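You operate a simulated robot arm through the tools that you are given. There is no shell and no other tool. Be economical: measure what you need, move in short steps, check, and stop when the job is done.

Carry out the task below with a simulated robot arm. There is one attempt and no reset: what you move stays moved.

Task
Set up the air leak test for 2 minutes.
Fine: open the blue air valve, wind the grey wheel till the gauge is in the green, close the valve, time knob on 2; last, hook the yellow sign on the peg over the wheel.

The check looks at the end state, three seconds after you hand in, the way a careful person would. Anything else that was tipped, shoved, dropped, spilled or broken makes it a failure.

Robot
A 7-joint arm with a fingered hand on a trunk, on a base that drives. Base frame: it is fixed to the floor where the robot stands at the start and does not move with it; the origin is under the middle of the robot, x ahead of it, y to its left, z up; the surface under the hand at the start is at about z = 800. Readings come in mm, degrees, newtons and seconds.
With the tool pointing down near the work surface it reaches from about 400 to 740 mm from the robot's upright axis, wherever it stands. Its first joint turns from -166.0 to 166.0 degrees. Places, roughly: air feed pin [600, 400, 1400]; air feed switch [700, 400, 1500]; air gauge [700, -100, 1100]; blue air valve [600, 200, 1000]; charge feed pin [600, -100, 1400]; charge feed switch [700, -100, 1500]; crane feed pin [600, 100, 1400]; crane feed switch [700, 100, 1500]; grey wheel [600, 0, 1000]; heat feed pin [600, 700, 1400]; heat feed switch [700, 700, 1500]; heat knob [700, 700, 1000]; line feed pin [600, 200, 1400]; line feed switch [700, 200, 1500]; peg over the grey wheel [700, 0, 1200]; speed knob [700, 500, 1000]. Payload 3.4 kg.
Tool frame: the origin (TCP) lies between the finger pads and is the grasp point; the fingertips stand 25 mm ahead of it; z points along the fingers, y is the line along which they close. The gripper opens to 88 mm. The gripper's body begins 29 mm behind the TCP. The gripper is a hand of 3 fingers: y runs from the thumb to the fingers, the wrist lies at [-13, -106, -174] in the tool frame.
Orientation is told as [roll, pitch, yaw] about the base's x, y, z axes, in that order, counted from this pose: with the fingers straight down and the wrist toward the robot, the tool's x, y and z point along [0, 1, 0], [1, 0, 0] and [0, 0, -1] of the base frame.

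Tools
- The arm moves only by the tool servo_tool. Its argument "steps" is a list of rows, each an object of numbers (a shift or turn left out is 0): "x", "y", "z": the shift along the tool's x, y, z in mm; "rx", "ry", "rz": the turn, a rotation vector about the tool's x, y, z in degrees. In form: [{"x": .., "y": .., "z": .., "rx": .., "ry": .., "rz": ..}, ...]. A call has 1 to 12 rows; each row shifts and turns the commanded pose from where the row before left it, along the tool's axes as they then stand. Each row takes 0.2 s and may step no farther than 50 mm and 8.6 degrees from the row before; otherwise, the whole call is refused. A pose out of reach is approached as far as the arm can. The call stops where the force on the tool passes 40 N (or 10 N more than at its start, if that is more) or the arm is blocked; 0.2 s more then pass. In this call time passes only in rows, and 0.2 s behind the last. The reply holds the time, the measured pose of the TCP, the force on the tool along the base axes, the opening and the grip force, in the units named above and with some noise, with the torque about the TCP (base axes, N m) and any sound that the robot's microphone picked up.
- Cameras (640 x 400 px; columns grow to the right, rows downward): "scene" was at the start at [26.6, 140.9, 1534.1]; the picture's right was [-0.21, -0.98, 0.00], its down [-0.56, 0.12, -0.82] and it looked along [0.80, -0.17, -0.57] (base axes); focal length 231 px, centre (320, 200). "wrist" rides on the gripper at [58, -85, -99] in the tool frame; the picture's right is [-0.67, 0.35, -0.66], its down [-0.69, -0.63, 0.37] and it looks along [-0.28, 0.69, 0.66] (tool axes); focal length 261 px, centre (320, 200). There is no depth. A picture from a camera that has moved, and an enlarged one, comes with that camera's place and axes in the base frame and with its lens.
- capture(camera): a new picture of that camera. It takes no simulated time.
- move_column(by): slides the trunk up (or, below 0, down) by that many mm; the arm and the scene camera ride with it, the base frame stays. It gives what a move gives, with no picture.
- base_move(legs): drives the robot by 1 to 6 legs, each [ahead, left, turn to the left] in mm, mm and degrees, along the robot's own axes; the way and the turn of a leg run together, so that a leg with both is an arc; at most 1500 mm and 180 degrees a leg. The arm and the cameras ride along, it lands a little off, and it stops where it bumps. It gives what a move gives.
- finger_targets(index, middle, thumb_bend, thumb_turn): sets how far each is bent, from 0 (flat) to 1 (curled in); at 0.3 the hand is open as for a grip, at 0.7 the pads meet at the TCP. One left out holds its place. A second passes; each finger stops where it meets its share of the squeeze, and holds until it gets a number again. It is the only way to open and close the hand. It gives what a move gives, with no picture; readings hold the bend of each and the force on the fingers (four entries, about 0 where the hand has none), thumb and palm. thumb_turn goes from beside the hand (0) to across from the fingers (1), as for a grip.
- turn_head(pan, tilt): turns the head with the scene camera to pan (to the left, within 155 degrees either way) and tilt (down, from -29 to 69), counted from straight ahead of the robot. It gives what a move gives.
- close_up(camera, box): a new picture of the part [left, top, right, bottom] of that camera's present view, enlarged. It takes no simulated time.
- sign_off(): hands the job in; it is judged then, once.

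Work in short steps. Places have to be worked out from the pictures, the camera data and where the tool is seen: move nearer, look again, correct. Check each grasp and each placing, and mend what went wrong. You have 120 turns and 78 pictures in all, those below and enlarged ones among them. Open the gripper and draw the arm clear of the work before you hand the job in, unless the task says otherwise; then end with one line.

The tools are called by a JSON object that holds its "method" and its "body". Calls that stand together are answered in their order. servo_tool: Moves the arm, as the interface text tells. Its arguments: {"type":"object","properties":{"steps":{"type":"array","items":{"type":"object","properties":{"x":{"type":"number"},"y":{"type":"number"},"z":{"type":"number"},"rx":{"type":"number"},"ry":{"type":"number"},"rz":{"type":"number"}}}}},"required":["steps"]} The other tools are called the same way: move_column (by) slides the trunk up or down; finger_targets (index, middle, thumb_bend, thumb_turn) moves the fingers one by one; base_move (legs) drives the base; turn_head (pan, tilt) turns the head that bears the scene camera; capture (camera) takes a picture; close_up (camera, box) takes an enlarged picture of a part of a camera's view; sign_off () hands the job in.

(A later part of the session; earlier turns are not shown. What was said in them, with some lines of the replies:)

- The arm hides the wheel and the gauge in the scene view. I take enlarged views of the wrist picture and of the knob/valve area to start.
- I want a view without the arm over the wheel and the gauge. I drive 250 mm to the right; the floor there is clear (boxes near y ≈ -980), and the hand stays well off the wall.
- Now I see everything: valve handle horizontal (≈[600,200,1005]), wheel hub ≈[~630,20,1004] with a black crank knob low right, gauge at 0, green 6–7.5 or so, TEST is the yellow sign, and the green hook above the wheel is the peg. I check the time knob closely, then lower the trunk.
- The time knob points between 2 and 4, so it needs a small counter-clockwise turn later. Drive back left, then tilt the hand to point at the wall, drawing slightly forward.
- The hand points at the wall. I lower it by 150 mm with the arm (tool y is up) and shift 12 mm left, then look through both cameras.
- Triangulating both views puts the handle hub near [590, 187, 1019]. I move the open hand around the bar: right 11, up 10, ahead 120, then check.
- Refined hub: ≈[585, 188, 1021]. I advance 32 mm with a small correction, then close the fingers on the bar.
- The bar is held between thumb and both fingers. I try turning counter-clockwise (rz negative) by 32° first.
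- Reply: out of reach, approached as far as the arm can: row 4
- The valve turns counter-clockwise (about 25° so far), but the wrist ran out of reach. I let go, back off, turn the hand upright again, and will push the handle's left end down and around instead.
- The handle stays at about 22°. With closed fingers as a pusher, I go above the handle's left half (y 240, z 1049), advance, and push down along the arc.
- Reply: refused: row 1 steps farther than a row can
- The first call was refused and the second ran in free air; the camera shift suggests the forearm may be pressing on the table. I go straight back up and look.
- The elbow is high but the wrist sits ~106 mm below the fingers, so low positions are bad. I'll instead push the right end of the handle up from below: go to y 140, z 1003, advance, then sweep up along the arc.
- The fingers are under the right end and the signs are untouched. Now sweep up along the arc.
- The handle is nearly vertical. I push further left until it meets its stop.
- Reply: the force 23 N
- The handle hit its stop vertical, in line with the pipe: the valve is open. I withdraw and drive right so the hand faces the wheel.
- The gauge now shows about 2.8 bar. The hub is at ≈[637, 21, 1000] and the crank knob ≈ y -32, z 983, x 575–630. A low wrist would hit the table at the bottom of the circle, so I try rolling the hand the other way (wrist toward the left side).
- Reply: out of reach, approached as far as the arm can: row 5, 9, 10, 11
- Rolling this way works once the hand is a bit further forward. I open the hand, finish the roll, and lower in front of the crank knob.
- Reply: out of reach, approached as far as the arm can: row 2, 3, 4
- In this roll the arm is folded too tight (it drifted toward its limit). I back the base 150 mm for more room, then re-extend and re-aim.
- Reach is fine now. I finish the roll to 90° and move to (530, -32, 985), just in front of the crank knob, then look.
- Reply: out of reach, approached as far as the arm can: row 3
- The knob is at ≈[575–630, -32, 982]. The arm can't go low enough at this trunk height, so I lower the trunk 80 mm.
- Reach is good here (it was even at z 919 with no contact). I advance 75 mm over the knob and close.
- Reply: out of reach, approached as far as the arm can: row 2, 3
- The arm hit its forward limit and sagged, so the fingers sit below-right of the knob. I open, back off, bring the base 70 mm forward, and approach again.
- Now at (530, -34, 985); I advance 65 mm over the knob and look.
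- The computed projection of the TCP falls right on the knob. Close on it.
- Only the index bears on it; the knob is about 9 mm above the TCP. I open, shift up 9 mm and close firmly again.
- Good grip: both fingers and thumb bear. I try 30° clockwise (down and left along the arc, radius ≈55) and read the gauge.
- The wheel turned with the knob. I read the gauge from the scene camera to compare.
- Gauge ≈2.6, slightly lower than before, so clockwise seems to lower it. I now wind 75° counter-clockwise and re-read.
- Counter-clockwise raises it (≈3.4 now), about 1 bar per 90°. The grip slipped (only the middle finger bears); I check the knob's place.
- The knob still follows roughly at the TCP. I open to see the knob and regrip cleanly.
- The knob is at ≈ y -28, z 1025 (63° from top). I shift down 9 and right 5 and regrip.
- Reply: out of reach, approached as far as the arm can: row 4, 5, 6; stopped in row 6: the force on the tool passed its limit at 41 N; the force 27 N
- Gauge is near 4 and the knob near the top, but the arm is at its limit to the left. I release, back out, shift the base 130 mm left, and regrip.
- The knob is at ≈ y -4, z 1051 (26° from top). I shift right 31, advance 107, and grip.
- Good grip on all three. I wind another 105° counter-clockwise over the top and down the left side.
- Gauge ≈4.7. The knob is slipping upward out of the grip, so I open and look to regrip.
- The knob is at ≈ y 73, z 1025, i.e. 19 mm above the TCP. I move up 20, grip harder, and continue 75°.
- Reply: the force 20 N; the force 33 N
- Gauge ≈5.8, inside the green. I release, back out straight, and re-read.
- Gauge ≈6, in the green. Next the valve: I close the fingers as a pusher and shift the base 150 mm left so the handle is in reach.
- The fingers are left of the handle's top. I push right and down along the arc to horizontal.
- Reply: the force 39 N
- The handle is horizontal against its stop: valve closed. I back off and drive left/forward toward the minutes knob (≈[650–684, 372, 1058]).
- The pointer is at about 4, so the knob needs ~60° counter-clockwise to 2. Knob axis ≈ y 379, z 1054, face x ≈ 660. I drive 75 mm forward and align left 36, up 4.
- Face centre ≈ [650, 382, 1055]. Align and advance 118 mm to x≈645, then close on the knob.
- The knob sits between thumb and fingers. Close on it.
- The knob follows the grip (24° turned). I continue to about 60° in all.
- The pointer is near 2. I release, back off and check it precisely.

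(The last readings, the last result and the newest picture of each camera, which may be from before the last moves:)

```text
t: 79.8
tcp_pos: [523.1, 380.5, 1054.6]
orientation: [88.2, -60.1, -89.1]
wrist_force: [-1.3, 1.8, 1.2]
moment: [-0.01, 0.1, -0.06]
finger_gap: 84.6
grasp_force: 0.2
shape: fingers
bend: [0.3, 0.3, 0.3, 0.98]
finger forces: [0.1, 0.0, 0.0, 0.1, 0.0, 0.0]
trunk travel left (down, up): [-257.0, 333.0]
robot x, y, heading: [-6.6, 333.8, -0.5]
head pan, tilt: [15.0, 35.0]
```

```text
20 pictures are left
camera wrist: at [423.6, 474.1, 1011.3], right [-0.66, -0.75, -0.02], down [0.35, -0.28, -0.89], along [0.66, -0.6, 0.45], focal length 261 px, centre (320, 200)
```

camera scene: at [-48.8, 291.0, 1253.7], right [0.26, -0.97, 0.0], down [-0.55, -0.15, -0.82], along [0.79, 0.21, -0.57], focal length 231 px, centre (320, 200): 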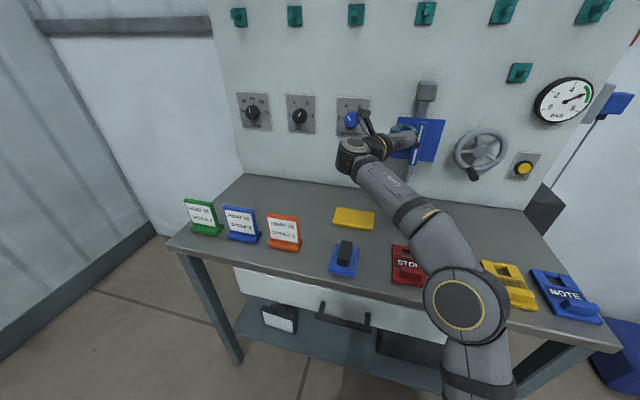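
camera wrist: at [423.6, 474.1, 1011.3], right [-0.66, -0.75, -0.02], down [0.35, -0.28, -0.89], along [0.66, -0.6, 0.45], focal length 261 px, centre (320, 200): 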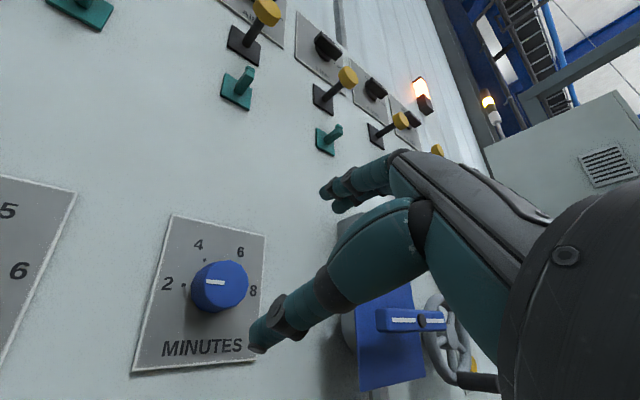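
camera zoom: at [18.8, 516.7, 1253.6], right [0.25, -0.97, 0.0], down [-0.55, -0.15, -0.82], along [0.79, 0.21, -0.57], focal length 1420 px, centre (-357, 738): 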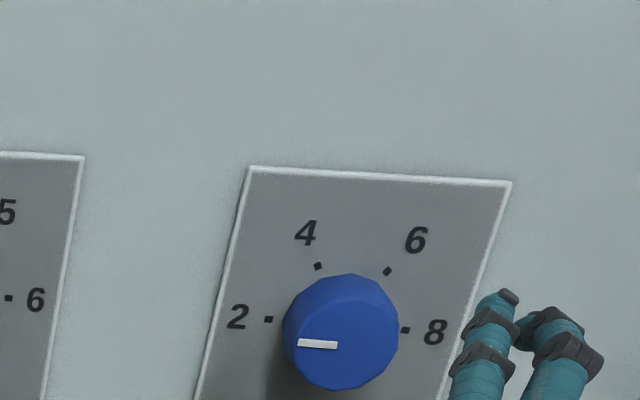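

The pointer line is parallel to the 2–8 line and points at 2: good. Now the sign: I roll the hand upright, drive back and right toward the TEST sign (≈ x 300–420, y -32), and tip the hand down.

{"method": "servo_tool", "body": {"steps": [{"rz": -8}, {"rz": -8}, {"rz": -8}, {"rz": -6}]}}

{"method": "base_move", "body": {"legs": [[-150, 0, 0], [0, -530, 0]]}}

{"method": "servo_tool", "body": {"steps": [{"rx": 8.2}, {"rx": 8.2}, {"rx": 8.2}, {"rx": 8.2}, {"rx": 8.2}, {"rx": 8.2}, {"rx": 8.2}, {"rx": 8.2}, {"rx": 8.2}, {"rx": 8.2}, {"rx": 8}]}}

{"method": "capture", "body": {"camera": "scene"}}

```text
t: 80.8
tcp_pos: [519.0, 381.9, 1061.5]
orientation: [90.3, -77.7, -90.6]
wrist_force: [0.3, 0.3, -0.6]
moment: [0.0, 0.01, 0.03]
finger_gap: 84.6
grasp_force: 0.1
shape: fingers
bend: [0.3, 0.3, 0.3, 0.98]
finger forces: [0.1, 0.1, 0.0, 0.1, 0.0, 0.0]
out of reach, approached as far as the arm can: row 3, 4
trunk travel left (down, up): [-257.0, 333.0]
robot x, y, heading: [-6.6, 331.1, -0.4]
head pan, tilt: [15.0, 35.0]
```

```text
t: 84.8
tcp_pos: [362.5, -153.8, 1062.0]
orientation: [90.4, -77.5, -91.3]
wrist_force: [0.0, 0.1, 0.6]
moment: [0.02, 0.02, 0.0]
finger_gap: 84.5
grasp_force: 0.1
shape: fingers
bend: [0.3, 0.3, 0.3, 0.98]
finger forces: [0.1, 0.0, 0.0, 0.0, 0.0, 0.1]
trunk travel left (down, up): [-257.0, 333.0]
robot x, y, heading: [-164.5, -191.7, -1.0]
head pan, tilt: [15.0, 35.0]
```

```text
t: 87.2
tcp_pos: [362.0, -151.8, 1062.2]
orientation: [12.3, 0.0, -0.8]
wrist_force: [-0.5, -0.6, 0.2]
moment: [0.0, -0.02, 0.01]
finger_gap: 84.6
grasp_force: 0.0
shape: fingers
bend: [0.3, 0.3, 0.3, 0.98]
finger forces: [0.0, 0.0, 0.0, 0.1, 0.1, 0.0]
trunk travel left (down, up): [-257.0, 333.0]
robot x, y, heading: [-163.6, -196.6, -0.8]
head pan, tilt: [15.0, 35.0]
```

```text
19 pictures are left
camera scene: at [-134.8, -13.0, 1253.7], right [0.24, -0.97, 0.0], down [-0.56, -0.14, -0.82], along [0.8, 0.2, -0.57], focal length 231 px, centre (320, 200)
```

scene: 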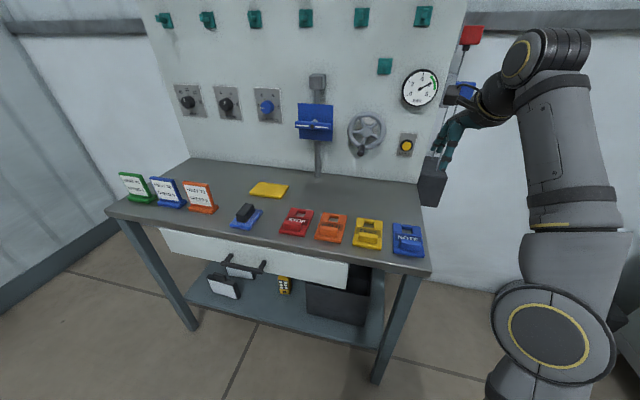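

The tool points down with a 12° roll left over; I correct it about tool y and take a close look at the sign.

{"method": "servo_tool", "body": {"steps": [{"ry": -6.2}, {"ry": -6.1}]}}

{"method": "close_up", "body": {"camera": "scene", "box": [310, 190, 430, 270]}}

{"method": "close_up", "body": {"camera": "scene", "box": [340, 40, 460, 160]}}

```text
t: 87.8
tcp_pos: [358.9, -151.0, 1060.8]
orientation: [0.0, -0.1, -1.0]
wrist_force: [0.0, -0.2, -0.5]
moment: [-0.02, 0.01, -0.02]
finger_gap: 84.8
grasp_force: 0.2
shape: fingers
bend: [0.3, 0.3, 0.3, 0.98]
finger forces: [0.0, 0.0, 0.0, 0.0, 0.0, 0.0]
out of reach, approached as far as the arm can: row 2
trunk travel left (down, up): [-257.0, 333.0]
robot x, y, heading: [-161.8, -193.5, -0.8]
head pan, tilt: [15.0, 35.0]
```

```text
5.00 times, centred on (370, 230) of scene
camera zoom: at [-134.6, -13.3, 1253.7], right [0.24, -0.97, 0.0], down [-0.56, -0.14, -0.82], along [0.8, 0.2, -0.57], focal length 1154 px, centre (70, 50)
```

zoom: 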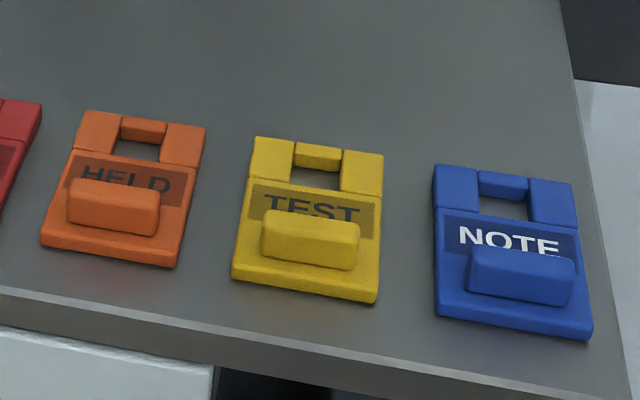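

```text
3.33 times, centred on (400, 100) of scene
camera zoom: at [-134.6, -13.3, 1253.7], right [0.24, -0.97, 0.0], down [-0.56, -0.14, -0.82], along [0.8, 0.2, -0.57], focal length 769 px, centre (53, 533)
```

zoom: 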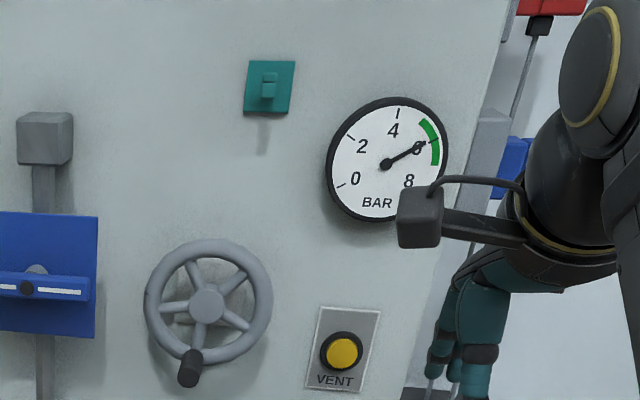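

The TEST sign spans x 306–417, y -66…9; its grip block is at about x 323, y -29, top z ≈838. Gauge still ≈6. I move above the block, then partly down.

{"method": "servo_tool", "body": {"steps": [{"x": 41, "y": -12}, {"x": 41, "y": -12}, {"x": 40, "y": -12}, {"z": 40}, {"z": 40}, {"z": 40}]}}

{"method": "capture", "body": {"camera": "wrist"}}

```text
t: 89.2
tcp_pos: [321.8, -28.8, 937.9]
orientation: [0.2, -0.1, -1.0]
wrist_force: [0.2, -0.3, -0.6]
moment: [-0.04, -0.01, -0.01]
finger_gap: 84.6
grasp_force: 0.0
shape: fingers
bend: [0.3, 0.3, 0.3, 0.98]
finger forces: [0.0, 0.1, 0.0, 0.0, 0.0, 0.1]
trunk travel left (down, up): [-257.0, 333.0]
robot x, y, heading: [-163.6, -196.8, -1.1]
head pan, tilt: [15.0, 35.0]
```

```text
16 pictures are left
camera wrist: at [239.0, 30.0, 1037.1], right [0.34, -0.68, 0.65], down [-0.64, -0.67, -0.37], along [0.69, -0.3, -0.66], focal length 261 px, centre (320, 200)
```

wrist: 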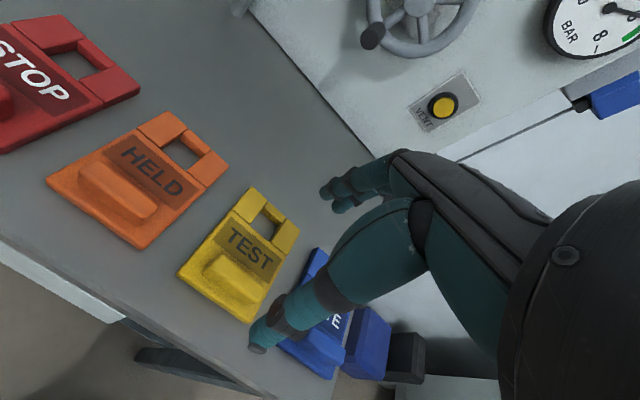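

The wrist view confirms the block (≈[318–323, -27]). Narrow the opening a little and go down 94 mm.

{"method": "servo_tool", "body": {"steps": [{"z": 32}, {"z": 32}, {"z": 28}]}}

{"method": "capture", "body": {"camera": "wrist"}}

```text
t: 90.0
tcp_pos: [324.1, -27.4, 848.4]
orientation: [0.1, -0.1, -1.0]
wrist_force: [0.5, 0.4, 0.1]
moment: [0.03, -0.04, -0.01]
finger_gap: 84.7
grasp_force: 0.0
shape: fingers
bend: [0.3, 0.3, 0.3, 0.98]
finger forces: [0.1, 0.0, 0.0, 0.1, 0.1, 0.0]
trunk travel left (down, up): [-257.0, 333.0]
robot x, y, heading: [-164.5, -195.4, -1.1]
head pan, tilt: [15.0, 35.0]
```

```text
15 pictures are left
camera wrist: at [240.7, 30.5, 947.3], right [0.34, -0.68, 0.66], down [-0.64, -0.67, -0.37], along [0.69, -0.3, -0.66], focal length 261 px, centre (320, 200)
```

wrist: 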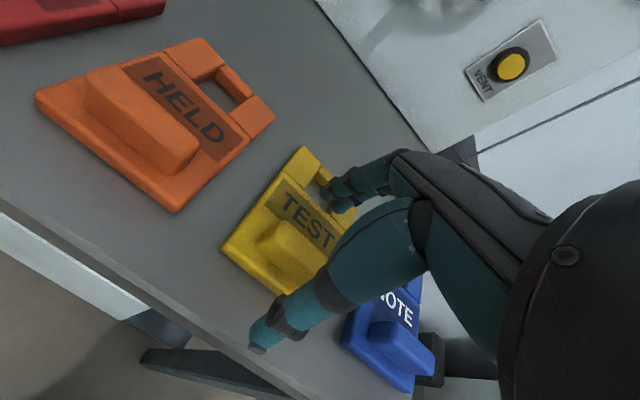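

The hand straddles the block. Down 6 mm more and close firmly.

{"method": "servo_tool", "body": {"steps": [{"z": 7}]}}

{"method": "finger_targets", "body": {"index": 0.8, "middle": 0.8, "thumb_bend": 0.8}}

{"method": "servo_tool", "body": {"steps": [{"z": -20}, {"z": -40}]}}

{"method": "capture", "body": {"camera": "wrist"}}

```text
t: 90.4
tcp_pos: [324.9, -28.5, 840.8]
orientation: [0.0, -0.1, -1.0]
wrist_force: [-0.7, 0.3, 0.3]
moment: [-0.03, -0.03, 0.04]
finger_gap: 84.6
grasp_force: 0.0
shape: fingers
bend: [0.3, 0.3, 0.3, 0.98]
finger forces: [0.0, 0.1, 0.0, 0.0, 0.0, 0.0]
trunk travel left (down, up): [-257.0, 333.0]
robot x, y, heading: [-162.1, -191.0, -1.0]
head pan, tilt: [15.0, 35.0]
```

```text
t: 91.4
tcp_pos: [326.7, -28.0, 840.9]
orientation: [0.1, 0.0, -1.0]
wrist_force: [-0.5, 0.4, -0.5]
moment: [-0.03, -0.01, -0.01]
finger_gap: 8.3
grasp_force: 20.3
shape: fingers
bend: [0.76, 0.78, 0.65, 0.92]
finger forces: [12.3, 8.2, 0.0, 0.0, 21.0, 0.1]
trunk travel left (down, up): [-257.0, 333.0]
robot x, y, heading: [-161.9, -195.3, -0.7]
head pan, tilt: [15.0, 35.0]
```

```text
t: 92.0
tcp_pos: [324.2, -29.2, 898.9]
orientation: [0.0, -0.2, -1.0]
wrist_force: [0.2, 1.1, -0.8]
moment: [-0.01, 0.07, 0.01]
finger_gap: 8.6
grasp_force: 20.4
shape: fingers
bend: [0.76, 0.78, 0.65, 0.92]
finger forces: [13.2, 7.2, 0.0, 0.0, 21.0, 0.0]
trunk travel left (down, up): [-257.0, 333.0]
robot x, y, heading: [-163.8, -197.5, -1.2]
head pan, tilt: [15.0, 35.0]
```

```text
14 pictures are left
camera wrist: at [240.5, 30.0, 999.0], right [0.34, -0.68, 0.66], down [-0.64, -0.67, -0.37], along [0.69, -0.3, -0.66], focal length 261 px, centre (320, 200)
```

wrist: 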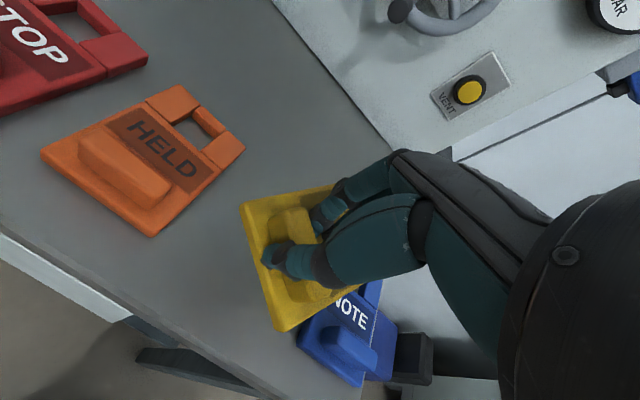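

The sign came up, but it looks turned in the grip. I check with the scene camera.

{"method": "close_up", "body": {"camera": "scene", "box": [280, 130, 480, 270]}}

```text
2.86 times, centred on (380, 200) of scene
camera zoom: at [-134.4, -13.1, 1253.7], right [0.24, -0.97, 0.0], down [-0.56, -0.14, -0.82], along [0.79, 0.2, -0.57], focal length 659 px, centre (149, 200)
```

zoom: 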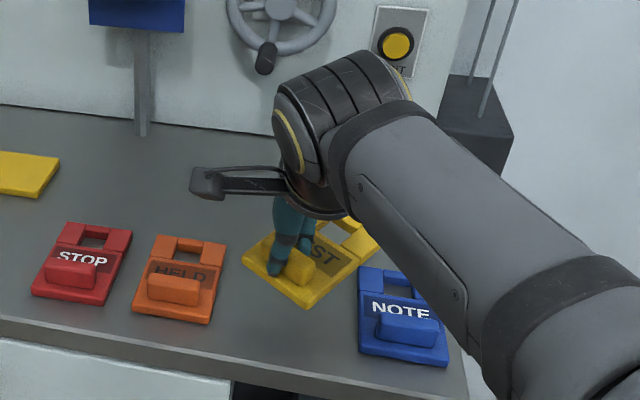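

The sign got yawed about 33° clockwise while gripping. I carry it to the free area further back (x≈450), turn the hand -33° so the sign lies square, and set it down to regrip properly.

{"method": "servo_tool", "body": {"steps": [{"y": 45}, {"y": 45}, {"y": 35}, {"rz": -8}, {"rz": -8}, {"rz": -8}, {"rz": -8}]}}

{"method": "close_up", "body": {"camera": "scene", "box": [280, 110, 480, 250]}}

```text
t: 93.6
tcp_pos: [449.1, -29.6, 900.6]
orientation: [0.1, -0.2, 31.1]
wrist_force: [0.0, 0.5, -1.1]
moment: [0.02, 0.0, 0.01]
finger_gap: 8.5
grasp_force: 21.7
shape: fingers
bend: [0.76, 0.78, 0.65, 0.91]
finger forces: [14.0, 6.9, 0.1, 0.0, 21.3, 0.0]
trunk travel left (down, up): [-257.0, 333.0]
robot x, y, heading: [-166.1, -193.7, -1.2]
head pan, tilt: [15.0, 35.0]
```

```text
2.86 times, centred on (380, 180) of scene
camera zoom: at [-134.5, -13.1, 1253.7], right [0.24, -0.97, 0.0], down [-0.56, -0.14, -0.82], along [0.79, 0.2, -0.57], focal length 659 px, centre (149, 257)
```

zoom: 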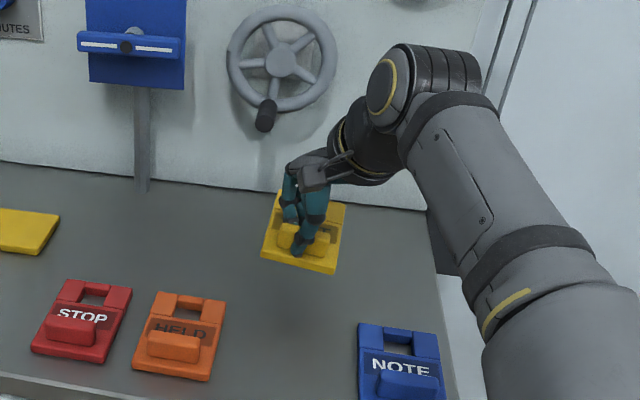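

The sign is now square to the table while the hand is yawed 32°. I set it down here, open, turn the hand straight, and look for a centred regrip.

{"method": "servo_tool", "body": {"steps": [{"z": 40}, {"z": 14}, {"z": 3}]}}

{"method": "finger_targets", "body": {"index": 0.35, "middle": 0.35, "thumb_bend": 0.35}}

{"method": "servo_tool", "body": {"steps": [{"z": -30}, {"z": -20}, {"rz": 8}, {"rz": 8}, {"rz": 8}, {"rz": 8}]}}

{"method": "capture", "body": {"camera": "wrist"}}

```text
t: 94.4
tcp_pos: [449.9, -30.6, 842.1]
orientation: [0.0, -0.2, 31.0]
wrist_force: [-0.1, -0.1, 1.1]
moment: [-0.03, 0.01, -0.02]
finger_gap: 8.4
grasp_force: 21.7
shape: fingers
bend: [0.77, 0.79, 0.65, 0.91]
finger forces: [14.5, 6.8, 0.1, 0.0, 22.0, 0.1]
trunk travel left (down, up): [-257.0, 333.0]
robot x, y, heading: [-163.0, -193.8, -1.0]
head pan, tilt: [15.0, 35.0]
```

```text
t: 95.4
tcp_pos: [448.6, -30.9, 842.6]
orientation: [0.1, -0.1, 31.1]
wrist_force: [0.3, -0.2, 0.3]
moment: [0.01, 0.03, 0.0]
finger_gap: 73.7
grasp_force: 0.1
shape: fingers
bend: [0.35, 0.35, 0.35, 0.97]
finger forces: [0.0, 0.0, 0.0, 0.1, 0.0, 0.0]
trunk travel left (down, up): [-257.0, 333.0]
robot x, y, heading: [-160.9, -193.9, -1.2]
head pan, tilt: [15.0, 35.0]
```

```text
t: 96.8
tcp_pos: [451.1, -31.7, 895.0]
orientation: [0.0, -0.1, -1.2]
wrist_force: [0.4, -0.7, 0.6]
moment: [-0.01, 0.02, 0.01]
finger_gap: 74.0
grasp_force: 0.1
shape: fingers
bend: [0.35, 0.35, 0.35, 0.97]
finger forces: [0.0, 0.0, 0.0, 0.0, 0.1, 0.0]
trunk travel left (down, up): [-257.0, 333.0]
robot x, y, heading: [-164.6, -193.3, -0.9]
head pan, tilt: [15.0, 35.0]
```

```text
11 pictures are left
camera wrist: at [367.4, 27.8, 993.1], right [0.33, -0.68, 0.66], down [-0.64, -0.67, -0.37], along [0.69, -0.3, -0.66], focal length 261 px, centre (320, 200)
```

wrist: 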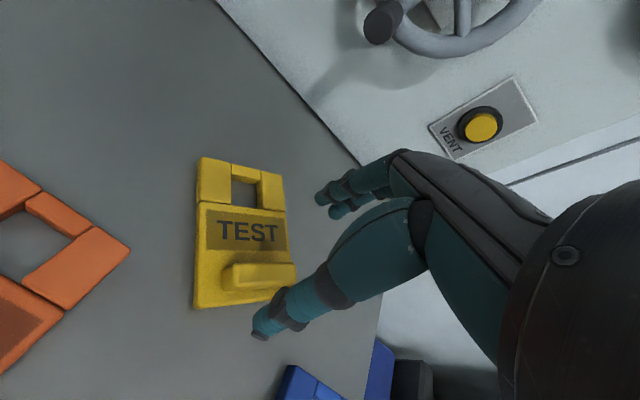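

The release twisted the sign back, so it lies about 37° counter-clockwise; closing tends to twist it clockwise by about that much. Gripping with the straight hand should leave it near square or in my free roll range. Block is ≈[440, -29]; I move there and grip.

{"method": "servo_tool", "body": {"steps": [{"y": -11, "x": 3}, {"z": 30}, {"z": 23}]}}

{"method": "finger_targets", "body": {"index": 0.74, "middle": 0.74, "thumb_bend": 0.74}}

{"method": "servo_tool", "body": {"steps": [{"z": -20}, {"z": -40}, {"z": -40}, {"z": -40}]}}

{"method": "capture", "body": {"camera": "wrist"}}

```text
t: 97.6
tcp_pos: [439.4, -28.0, 840.3]
orientation: [0.1, -0.1, -1.0]
wrist_force: [0.1, 0.1, -0.2]
moment: [-0.03, 0.02, -0.04]
finger_gap: 73.7
grasp_force: 0.0
shape: fingers
bend: [0.35, 0.35, 0.35, 0.97]
finger forces: [0.0, 0.1, 0.0, 0.0, 0.1, 0.0]
trunk travel left (down, up): [-257.0, 333.0]
robot x, y, heading: [-164.7, -199.8, -1.0]
head pan, tilt: [15.0, 35.0]
```

```text
t: 98.6
tcp_pos: [440.0, -26.4, 840.5]
orientation: [0.1, -0.1, -1.1]
wrist_force: [-0.6, 0.0, 0.0]
moment: [0.05, 0.03, 0.0]
finger_gap: 8.5
grasp_force: 10.9
shape: fingers
bend: [0.73, 0.73, 0.65, 0.94]
finger forces: [7.6, 3.5, 0.0, 0.1, 11.2, 0.0]
trunk travel left (down, up): [-257.0, 333.0]
robot x, y, heading: [-160.7, -197.0, -1.1]
head pan, tilt: [15.0, 35.0]
```

```text
t: 99.6
tcp_pos: [427.2, -32.5, 968.1]
orientation: [0.0, 0.2, -0.9]
wrist_force: [-0.8, -0.7, -1.4]
moment: [-0.01, 0.04, -0.03]
finger_gap: 8.4
grasp_force: 10.5
shape: fingers
bend: [0.73, 0.73, 0.65, 0.94]
finger forces: [7.2, 3.3, 0.1, 0.1, 10.7, 0.0]
out of reach, approached as far as the arm can: row 4
trunk travel left (down, up): [-257.0, 333.0]
robot x, y, heading: [-167.4, -198.0, -1.2]
head pan, tilt: [15.0, 35.0]
```

```text
10 pictures are left
camera wrist: at [343.4, 26.2, 1067.5], right [0.34, -0.68, 0.66], down [-0.64, -0.68, -0.37], along [0.69, -0.3, -0.66], focal length 261 px, centre (320, 200)
```

wrist: 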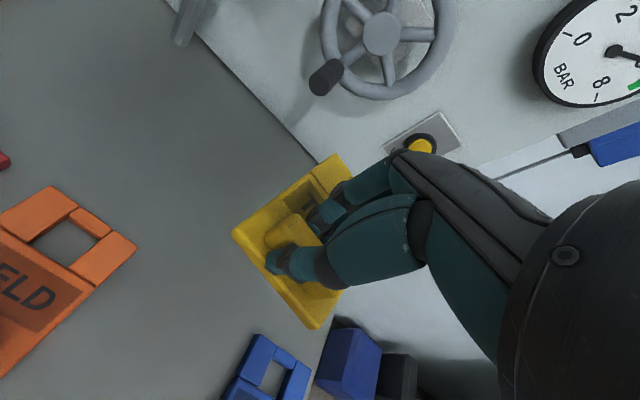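

The sign is held nearly square (≈11° clockwise). I take an enlarged look at the peg over the wheel to plan the hanging.

{"method": "close_up", "body": {"camera": "scene", "box": [364, 45, 404, 85]}}

```text
10.00 times, centred on (384, 65) of scene
camera zoom: at [-134.2, -13.0, 1253.7], right [0.24, -0.97, 0.0], down [-0.56, -0.14, -0.82], along [0.79, 0.2, -0.57], focal length 2308 px, centre (-320, 1550)
```

zoom: 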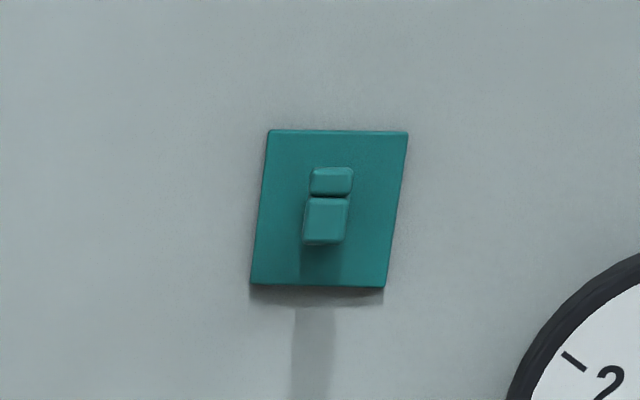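

The peg is ~13 mm wide, z ≈1181–1193 with a small lip up to ≈1200 at x ≈ 636, at y ≈ -7; the sign's hole is ~62 mm beyond the TCP. I raise the trunk, correct the 11° yaw and tip the hand up to face the wall.

{"method": "move_column", "body": {"by": 165}}

{"method": "servo_tool", "body": {"steps": [{"rz": -5.5}, {"rz": -5.5}]}}

```text
t: 101.5
tcp_pos: [426.3, -32.9, 1135.0]
orientation: [0.2, -0.1, -1.0]
wrist_force: [0.3, -0.7, -0.9]
moment: [-0.01, 0.03, -0.01]
finger_gap: 7.8
grasp_force: 10.9
shape: fingers
bend: [0.73, 0.73, 0.65, 0.94]
finger forces: [7.3, 3.3, 0.1, 0.0, 10.7, 0.0]
trunk travel left (down, up): [-422.0, 168.0]
robot x, y, heading: [-164.6, -198.0, -0.9]
head pan, tilt: [15.0, 35.0]
```

```text
t: 102.1
tcp_pos: [424.6, -31.8, 1134.9]
orientation: [0.0, -0.1, 10.1]
wrist_force: [-0.9, 0.3, -0.8]
moment: [0.01, 0.02, 0.02]
finger_gap: 8.4
grasp_force: 11.0
shape: fingers
bend: [0.73, 0.73, 0.65, 0.94]
finger forces: [7.3, 3.2, 0.1, 0.1, 10.7, 0.0]
trunk travel left (down, up): [-422.0, 168.0]
robot x, y, heading: [-161.6, -192.4, -1.2]
head pan, tilt: [15.0, 35.0]
```

Yaw is now 10°. I tip the hand up by rotating -90° about the base y axis (constant tool-frame axis).

{"method": "servo_tool", "body": {"steps": [{"rx": -8.06, "ry": -1.43}, {"rx": -8.06, "ry": -1.43}, {"rx": -8.06, "ry": -1.43}, {"rx": -8.06, "ry": -1.43}, {"rx": -8.06, "ry": -1.43}, {"rx": -8.06, "ry": -1.43}, {"rx": -8.06, "ry": -1.43}, {"rx": -8.06, "ry": -1.43}, {"rx": -8.06, "ry": -1.43}, {"rx": -8.06, "ry": -1.43}, {"rx": -8.06, "ry": -1.43}]}}

{"method": "capture", "body": {"camera": "scene"}}

```text
t: 104.5
tcp_pos: [427.0, -32.9, 1134.3]
orientation: [-91.4, -80.1, 91.3]
wrist_force: [-0.4, -0.7, -0.8]
moment: [0.01, 0.02, -0.01]
finger_gap: 8.0
grasp_force: 10.4
shape: fingers
bend: [0.73, 0.73, 0.65, 0.94]
finger forces: [7.0, 2.7, 0.1, 0.1, 10.3, 0.1]
trunk travel left (down, up): [-422.0, 168.0]
robot x, y, heading: [-167.5, -198.0, -1.0]
head pan, tilt: [15.0, 35.0]
```

```text
8 pictures are left
camera scene: at [-134.1, -13.1, 1418.7], right [0.24, -0.97, 0.0], down [-0.56, -0.14, -0.82], along [0.79, 0.2, -0.57], focal length 231 px, centre (320, 200)
```

scene: 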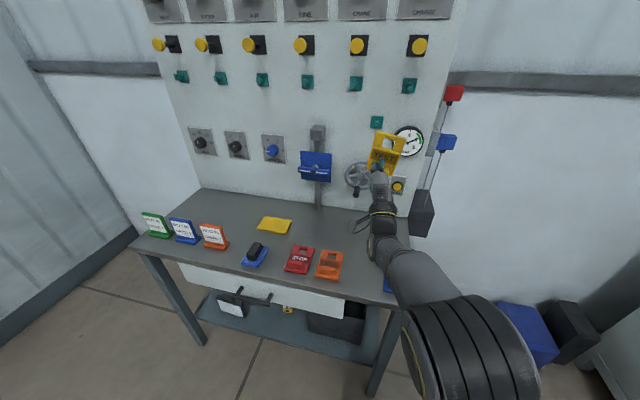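

The sign is upright with its hole on top. I take one enlarged look to measure the hole against the peg.

{"method": "close_up", "body": {"camera": "scene", "box": [350, 105, 430, 185]}}

```text
5.00 times, centred on (390, 145) of scene
camera zoom: at [-134.1, -13.1, 1418.7], right [0.24, -0.97, 0.0], down [-0.56, -0.14, -0.82], along [0.79, 0.2, -0.57], focal length 1154 px, centre (-30, 475)
```

zoom: 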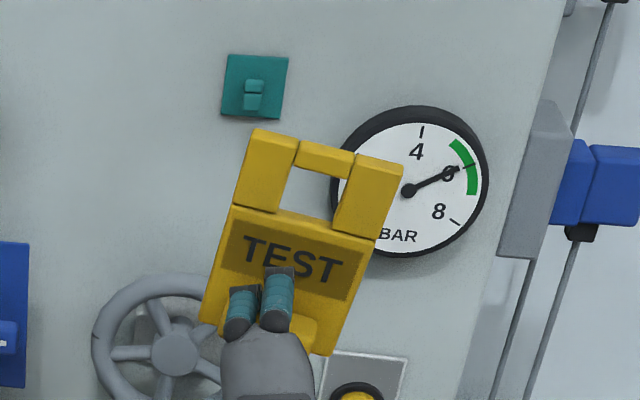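

The sign is still about 12.5° clockwise; the hole is 69 mm from the TCP. I roll -12.5°, then drive the base 120 mm forward, keeping the sign well short of the peg.

{"method": "servo_tool", "body": {"steps": [{"rz": -6.3}, {"rz": -6.2}]}}

{"method": "base_move", "body": {"legs": [[110, 0, 0]]}}

```text
t: 105.1
tcp_pos: [424.0, -14.4, 1127.6]
orientation: [-90.9, -67.8, 90.0]
wrist_force: [-0.4, 0.7, 0.2]
moment: [0.01, 0.0, 0.0]
finger_gap: 7.9
grasp_force: 10.0
shape: fingers
bend: [0.73, 0.73, 0.65, 0.94]
finger forces: [6.9, 2.8, 0.0, 0.0, 10.5, 0.0]
out of reach, approached as far as the arm can: row 2
trunk travel left (down, up): [-422.0, 168.0]
robot x, y, heading: [-162.0, -196.7, -0.9]
head pan, tilt: [15.0, 35.0]
```

```text
t: 106.3
tcp_pos: [537.1, -17.1, 1127.9]
orientation: [-90.9, -67.8, 90.0]
wrist_force: [0.8, -0.4, -1.0]
moment: [0.01, -0.01, 0.02]
finger_gap: 7.8
grasp_force: 9.6
shape: fingers
bend: [0.73, 0.73, 0.65, 0.94]
finger forces: [7.0, 2.8, 0.1, 0.0, 10.4, 0.1]
trunk travel left (down, up): [-422.0, 168.0]
robot x, y, heading: [-48.8, -197.2, -1.0]
head pan, tilt: [15.0, 35.0]
```

Roll is right; TCP is (537, -17, 1128). I go left 9, down 4, ahead 42, then check the hole against the peg.

{"method": "servo_tool", "body": {"steps": [{"x": 9.8, "z": 14}, {"z": 14}, {"z": 14}]}}

{"method": "close_up", "body": {"camera": "scene", "box": [360, 80, 460, 180]}}

```text
t: 107.1
tcp_pos: [578.7, -8.5, 1122.9]
orientation: [-90.8, -67.7, 89.9]
wrist_force: [-0.3, 0.3, -1.3]
moment: [-0.02, 0.05, 0.01]
finger_gap: 7.8
grasp_force: 10.2
shape: fingers
bend: [0.73, 0.73, 0.65, 0.94]
finger forces: [7.1, 2.8, 0.1, 0.0, 10.6, 0.0]
trunk travel left (down, up): [-422.0, 168.0]
robot x, y, heading: [-48.4, -195.7, -0.9]
head pan, tilt: [15.0, 35.0]
```

```text
4.00 times, centred on (410, 130) of scene
camera zoom: at [-21.5, -15.1, 1418.7], right [0.24, -0.97, 0.0], down [-0.56, -0.14, -0.82], along [0.79, 0.2, -0.57], focal length 923 px, centre (-40, 480)
```

zoom: 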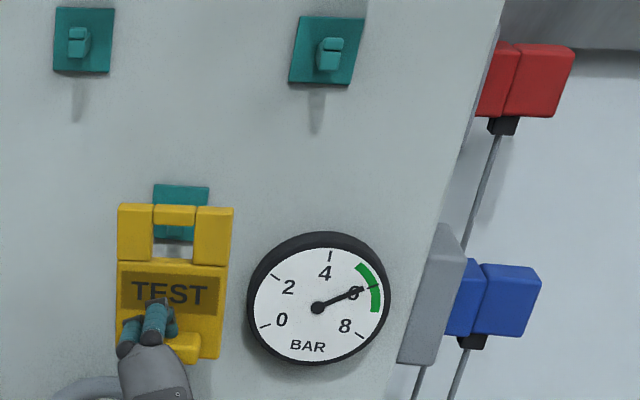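

The sign is square and the hole spans z ≈1174–1201 at y ≈ -8; the peg with lip spans ≈1181–1200 at y ≈ -9. I raise 4 mm, then advance 45 mm slowly over the peg.

{"method": "servo_tool", "body": {"steps": [{"x": -2.4, "y": 3.7}, {"z": 9}, {"z": 9}, {"z": 9}, {"z": 9}, {"z": 9}]}}

{"method": "close_up", "body": {"camera": "scene", "box": [360, 90, 430, 160]}}

```text
t: 108.5
tcp_pos: [622.6, -9.1, 1129.7]
orientation: [-91.2, -67.9, 90.3]
wrist_force: [-11.7, 0.1, -5.6]
moment: [0.06, -0.52, 0.06]
finger_gap: 11.0
grasp_force: 27.2
shape: fingers
bend: [0.74, 0.74, 0.61, 0.94]
finger forces: [26.7, 7.4, 0.0, 0.0, 20.8, 0.0]
trunk travel left (down, up): [-422.0, 168.0]
robot x, y, heading: [-50.1, -195.5, -0.9]
head pan, tilt: [15.0, 35.0]
```

```text
5.71 times, centred on (395, 125) of scene
camera zoom: at [-23.8, -15.0, 1418.7], right [0.24, -0.97, 0.0], down [-0.56, -0.14, -0.82], along [0.8, 0.2, -0.57], focal length 1319 px, centre (-109, 629)
```

zoom: 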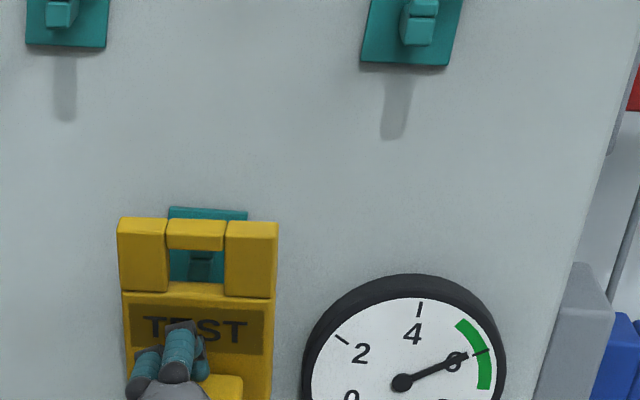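

The bar hit the peg's lip (11.7 N), so the hole must be ~5 mm higher. I back off 35 mm and check how the sign now sits in the grip.

{"method": "servo_tool", "body": {"steps": [{"z": -12}, {"z": -12}, {"z": -12, "x": -2, "y": 4.5}]}}

{"method": "close_up", "body": {"camera": "scene", "box": [360, 90, 430, 160]}}

```text
t: 109.3
tcp_pos: [588.6, -9.4, 1133.5]
orientation: [-90.9, -67.8, 89.9]
wrist_force: [-0.7, -0.3, -1.1]
moment: [-0.01, 0.02, 0.01]
finger_gap: 6.8
grasp_force: 10.5
shape: fingers
bend: [0.73, 0.73, 0.65, 0.95]
finger forces: [6.8, 2.8, 0.1, 0.1, 11.3, 0.0]
trunk travel left (down, up): [-422.0, 168.0]
robot x, y, heading: [-48.4, -197.3, -1.1]
head pan, tilt: [15.0, 35.0]
```

```text
5.71 times, centred on (395, 125) of scene
camera zoom: at [-21.4, -15.1, 1418.7], right [0.24, -0.97, 0.0], down [-0.56, -0.14, -0.82], along [0.79, 0.2, -0.57], focal length 1319 px, centre (-109, 629)
```

zoom: 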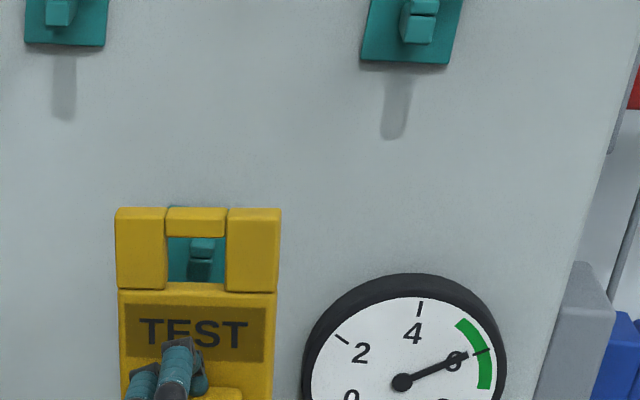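

Now peg and lip are visible inside the hole. By calculation the hole spans z 1185–1211 and the peg with lip 1185–1206, so I lower 2.5 mm, shift right 2 mm and advance.

{"method": "servo_tool", "body": {"steps": [{"x": -0.9, "y": -3.1}, {"z": 8}, {"z": 8}, {"z": 8}]}}

```text
t: 110.3
tcp_pos: [610.9, -9.0, 1130.8]
orientation: [-91.0, -67.9, 90.1]
wrist_force: [-3.2, 0.2, -0.9]
moment: [-0.01, -0.11, 0.03]
finger_gap: 6.9
grasp_force: 13.4
shape: fingers
bend: [0.73, 0.73, 0.65, 0.95]
finger forces: [8.1, 4.2, 0.0, 0.0, 14.2, 0.0]
trunk travel left (down, up): [-422.0, 168.0]
robot x, y, heading: [-49.4, -197.7, -0.9]
head pan, tilt: [15.0, 35.0]
```

Slight contact (-3 N). I check where the sign stands relative to the lip.

{"method": "close_up", "body": {"camera": "scene", "box": [370, 100, 410, 140]}}

```text
10.00 times, centred on (390, 120) of scene
camera zoom: at [-22.1, -15.1, 1418.7], right [0.24, -0.97, 0.0], down [-0.56, -0.14, -0.82], along [0.8, 0.2, -0.57], focal length 2308 px, centre (-380, 1000)
```

zoom: 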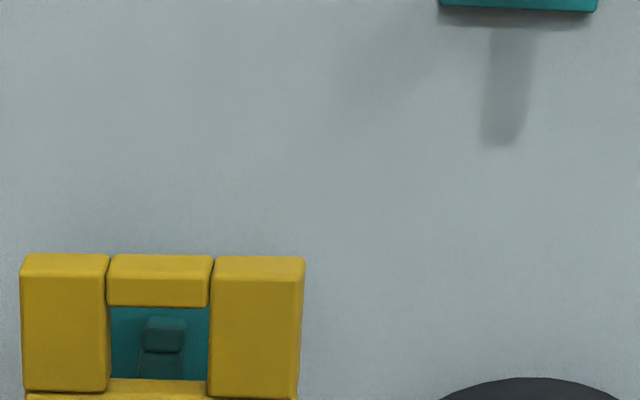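

The lip clears the bar by ~2 mm but the lower ledge of the hole catches the peg end (~4 mm too high). I back off 12, lower 3.5 mm and advance again.

{"method": "servo_tool", "body": {"steps": [{"z": -14}, {"x": 1.0, "y": -3.4}, {"z": 7}, {"z": 7}, {"z": 6}]}}

```text
t: 111.5
tcp_pos: [617.7, -11.0, 1127.1]
orientation: [-91.0, -67.7, 90.0]
wrist_force: [-6.6, -0.1, -4.8]
moment: [0.01, -0.25, 0.04]
finger_gap: 8.2
grasp_force: 17.4
shape: fingers
bend: [0.73, 0.74, 0.64, 0.94]
finger forces: [13.2, 4.4, 0.0, 0.0, 17.3, 0.1]
trunk travel left (down, up): [-422.0, 168.0]
robot x, y, heading: [-51.9, -199.5, -0.7]
head pan, tilt: [15.0, 35.0]
```

Now the force pushes down (bar on the lip), so it is slightly too low. Back off, raise 1.7 mm and advance again.

{"method": "servo_tool", "body": {"steps": [{"z": -20}, {"x": 0.3, "y": 2.0}, {"z": 7}, {"z": 7}, {"z": 6}]}}

```text
t: 112.7
tcp_pos: [618.0, -10.9, 1128.5]
orientation: [-90.9, -67.7, 90.2]
wrist_force: [-7.3, 0.1, -4.4]
moment: [0.0, -0.28, 0.05]
finger_gap: 8.7
grasp_force: 17.9
shape: fingers
bend: [0.74, 0.74, 0.64, 0.94]
finger forces: [14.2, 4.5, 0.0, 0.1, 17.8, 0.0]
trunk travel left (down, up): [-422.0, 168.0]
robot x, y, heading: [-48.7, -193.8, -1.3]
head pan, tilt: [15.0, 35.0]
```

I look once more in this contact state to see which edge catches.

{"method": "close_up", "body": {"camera": "scene", "box": [365, 108, 395, 138]}}

```text
13.33 times, centred on (380, 123) of scene
camera zoom: at [-22.6, -15.0, 1418.6], right [0.24, -0.97, 0.0], down [-0.56, -0.14, -0.82], along [0.8, 0.2, -0.57], focal length 3077 px, centre (-480, 1227)
```

zoom: 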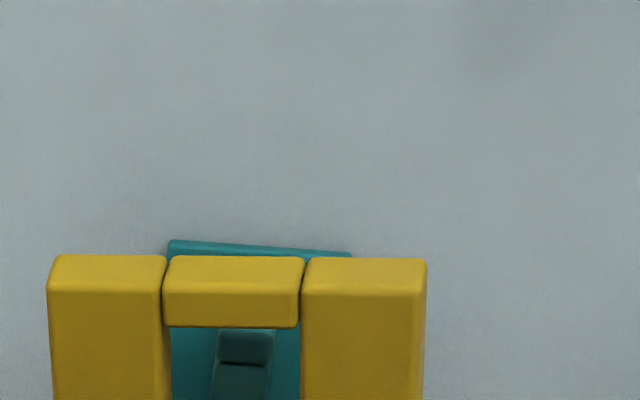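

The bar clears the lip by ~3 mm here, so it is the hole's lower ledge that catches the peg end. I back off, go down 3 mm and advance again.

{"method": "servo_tool", "body": {"steps": [{"z": -20}, {"x": 0.5, "y": -3.0}, {"z": 7}, {"z": 7}, {"z": 6}]}}

```text
t: 113.9
tcp_pos: [616.7, -11.8, 1126.1]
orientation: [-91.0, -67.8, 90.2]
wrist_force: [-4.9, -0.3, -3.7]
moment: [0.01, -0.17, 0.04]
finger_gap: 8.5
grasp_force: 16.1
shape: fingers
bend: [0.73, 0.73, 0.64, 0.95]
finger forces: [10.6, 5.0, 0.0, 0.0, 16.5, 0.0]
trunk travel left (down, up): [-422.0, 168.0]
robot x, y, heading: [-46.3, -198.1, -0.9]
head pan, tilt: [15.0, 35.0]
```

The push-back dropped (4.9 N vs 7.3 N), so lower is right. Another 2 mm down.

{"method": "servo_tool", "body": {"steps": [{"z": -20}, {"x": 0.8, "y": -2.2}, {"z": 7}, {"z": 7}, {"z": 6}]}}

```text
t: 115.1
tcp_pos: [617.6, -10.4, 1123.2]
orientation: [-90.8, -67.8, 90.0]
wrist_force: [0.9, -0.2, -0.4]
moment: [0.01, 0.01, 0.0]
finger_gap: 7.5
grasp_force: 10.0
shape: fingers
bend: [0.73, 0.73, 0.65, 0.95]
finger forces: [6.9, 2.6, 0.0, 0.1, 11.0, 0.1]
trunk travel left (down, up): [-422.0, 168.0]
robot x, y, heading: [-45.9, -198.2, -0.8]
head pan, tilt: [15.0, 35.0]
```

No contact force now: the hole passed over the lip. I advance another 14 mm toward the wall.

{"method": "servo_tool", "body": {"steps": [{"z": 5}, {"z": 5}, {"z": 4}]}}

```text
t: 115.9
tcp_pos: [631.4, -11.0, 1123.0]
orientation: [-90.8, -67.8, 89.9]
wrist_force: [1.3, 0.5, -1.5]
moment: [-0.01, 0.03, -0.03]
finger_gap: 7.4
grasp_force: 9.8
shape: fingers
bend: [0.73, 0.73, 0.65, 0.95]
finger forces: [7.0, 2.6, 0.1, 0.1, 11.0, 0.1]
trunk travel left (down, up): [-422.0, 168.0]
robot x, y, heading: [-49.7, -197.3, -0.9]
head pan, tilt: [15.0, 35.0]
```

Still free. Now lower by up to 12 mm until the bar rests on the peg.

{"method": "servo_tool", "body": {"steps": [{"x": 1.1, "y": -2.8}, {"x": 1.1, "y": -2.8}, {"x": 1.1, "y": -2.8}]}}

```text
t: 116.7
tcp_pos: [632.5, -9.5, 1114.2]
orientation: [-90.9, -67.7, 89.9]
wrist_force: [-0.1, -0.3, -1.1]
moment: [0.0, 0.02, 0.0]
finger_gap: 7.4
grasp_force: 10.3
shape: fingers
bend: [0.73, 0.73, 0.65, 0.95]
finger forces: [6.8, 2.9, 0.1, 0.0, 11.0, 0.0]
trunk travel left (down, up): [-422.0, 168.0]
robot x, y, heading: [-49.3, -196.1, -1.2]
head pan, tilt: [15.0, 35.0]
```

No support yet; continue down in small steps.

{"method": "servo_tool", "body": {"steps": [{"x": 0.8, "y": -2}, {"x": 0.8, "y": -2}, {"x": 0.8, "y": -2}]}}

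```text
t: 117.5
tcp_pos: [632.5, -12.1, 1109.9]
orientation: [-91.5, -67.9, 90.7]
wrist_force: [-1.2, 0.5, 8.8]
moment: [0.03, -0.2, -0.01]
finger_gap: 7.0
grasp_force: 12.6
shape: fingers
bend: [0.73, 0.73, 0.66, 0.95]
finger forces: [10.4, 6.8, 0.1, 0.1, 7.7, 0.0]
trunk travel left (down, up): [-422.0, 168.0]
robot x, y, heading: [-46.9, -199.6, -0.8]
head pan, tilt: [15.0, 35.0]
```

The sign now rests on the peg (8.8 N upward). I take the pressure off by 1.5 mm and check by eye before letting go.

{"method": "servo_tool", "body": {"steps": [{"x": -0.5, "y": 1.5}]}}

{"method": "close_up", "body": {"camera": "scene", "box": [350, 95, 430, 175]}}

```text
t: 117.9
tcp_pos: [630.8, -11.0, 1109.9]
orientation: [-90.9, -67.8, 90.0]
wrist_force: [0.0, 0.6, 6.0]
moment: [0.02, -0.17, 0.0]
finger_gap: 7.5
grasp_force: 11.1
shape: fingers
bend: [0.73, 0.73, 0.66, 0.95]
finger forces: [9.2, 5.3, 0.0, 0.0, 8.6, 0.0]
trunk travel left (down, up): [-422.0, 168.0]
robot x, y, heading: [-54.0, -195.0, -1.0]
head pan, tilt: [15.0, 35.0]
```

```text
5.00 times, centred on (390, 135) of scene
camera zoom: at [-22.5, -15.2, 1418.7], right [0.24, -0.97, 0.0], down [-0.56, -0.14, -0.82], along [0.8, 0.2, -0.57], focal length 1154 px, centre (-30, 525)
```

zoom: 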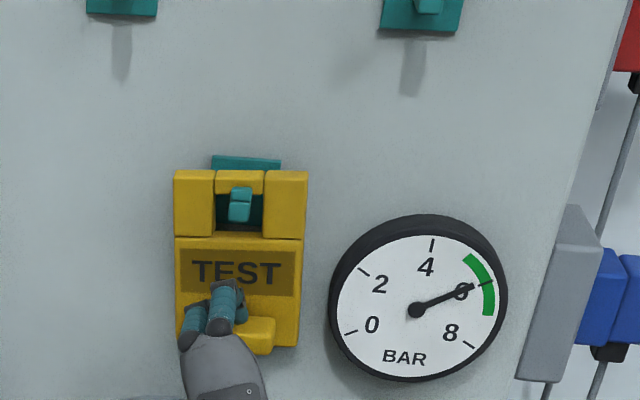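

The lip is in front of the bar: hooked. I open gently in two stages and back straight out.

{"method": "finger_targets", "body": {"index": 0.62, "middle": 0.62, "thumb_bend": 0.58}}

{"method": "finger_targets", "body": {"index": 0.35, "middle": 0.35, "thumb_bend": 0.35}}

{"method": "servo_tool", "body": {"steps": [{"z": -10}, {"z": -20}, {"z": -35}, {"z": -35}, {"z": -35}, {"z": -35}]}}

{"method": "capture", "body": {"camera": "scene"}}

```text
t: 118.9
tcp_pos: [632.8, -11.8, 1109.4]
orientation: [-90.9, -67.8, 90.1]
wrist_force: [0.5, -0.1, 0.5]
moment: [0.01, 0.04, 0.0]
finger_gap: 20.8
grasp_force: 0.0
shape: fingers
bend: [0.62, 0.62, 0.57, 0.97]
finger forces: [0.0, 0.1, 0.0, 0.1, 0.0, 0.0]
trunk travel left (down, up): [-422.0, 168.0]
robot x, y, heading: [-51.8, -195.9, -1.0]
head pan, tilt: [15.0, 35.0]
```

```text
t: 119.9
tcp_pos: [632.4, -12.2, 1110.0]
orientation: [-90.9, -67.9, 90.0]
wrist_force: [0.0, 0.4, -1.1]
moment: [-0.02, -0.02, 0.0]
finger_gap: 73.9
grasp_force: 0.4
shape: fingers
bend: [0.35, 0.35, 0.35, 0.97]
finger forces: [0.1, 0.2, 0.1, 0.0, 0.0, 0.0]
trunk travel left (down, up): [-422.0, 168.0]
robot x, y, heading: [-51.0, -198.3, -0.7]
head pan, tilt: [15.0, 35.0]
```

```text
t: 121.3
tcp_pos: [462.1, -8.8, 1107.7]
orientation: [-90.8, -67.7, 89.9]
wrist_force: [-0.3, 0.2, 0.6]
moment: [0.02, -0.04, -0.01]
finger_gap: 74.0
grasp_force: 0.0
shape: fingers
bend: [0.35, 0.35, 0.35, 0.97]
finger forces: [0.0, 0.1, 0.0, 0.0, 0.0, 0.1]
trunk travel left (down, up): [-422.0, 168.0]
robot x, y, heading: [-52.3, -194.9, -1.2]
head pan, tilt: [15.0, 35.0]
```

```text
0 pictures are left
camera scene: at [-21.7, -15.3, 1418.7], right [0.24, -0.97, 0.0], down [-0.56, -0.14, -0.82], along [0.79, 0.2, -0.57], focal length 231 px, centre (320, 200)
```

scene: 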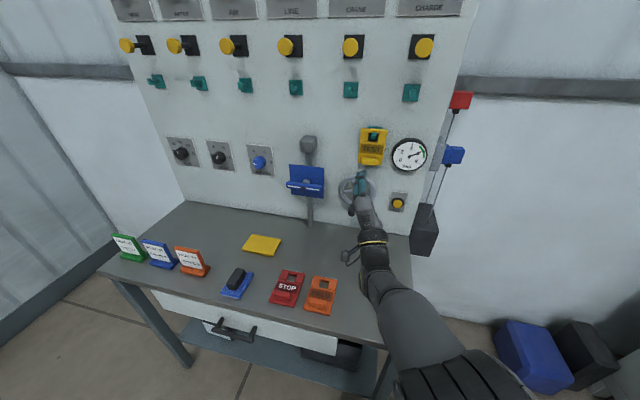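

The sign hangs straight on the peg over the wheel, the valve is horizontal, the gauge is in the green, and the knob is on 2. I drive back a little to draw clear.

{"method": "base_move", "body": {"legs": [[-120, 0, 0]]}}

{"method": "sign_off", "body": {}}

```text
t: 122.6
tcp_pos: [339.3, -4.9, 1106.7]
orientation: [-90.9, -67.8, 90.2]
wrist_force: [-0.3, 0.0, -0.2]
moment: [0.04, 0.02, 0.0]
finger_gap: 73.8
grasp_force: 0.1
shape: fingers
bend: [0.35, 0.35, 0.35, 0.97]
finger forces: [0.0, 0.0, 0.0, 0.1, 0.1, 0.0]
trunk travel left (down, up): [-422.0, 168.0]
robot x, y, heading: [-170.4, -194.7, -1.0]
head pan, tilt: [15.0, 35.0]
```

```text
The job is handed in.
```

The air leak test is set up and handed in: blue valve closed again, gauge at about 6 bar in the green, time knob on 2, and the yellow TEST sign hooked on the peg over the wheel; the arm hid the NOTE sign in my last picture, so I could not confirm it stayed put.
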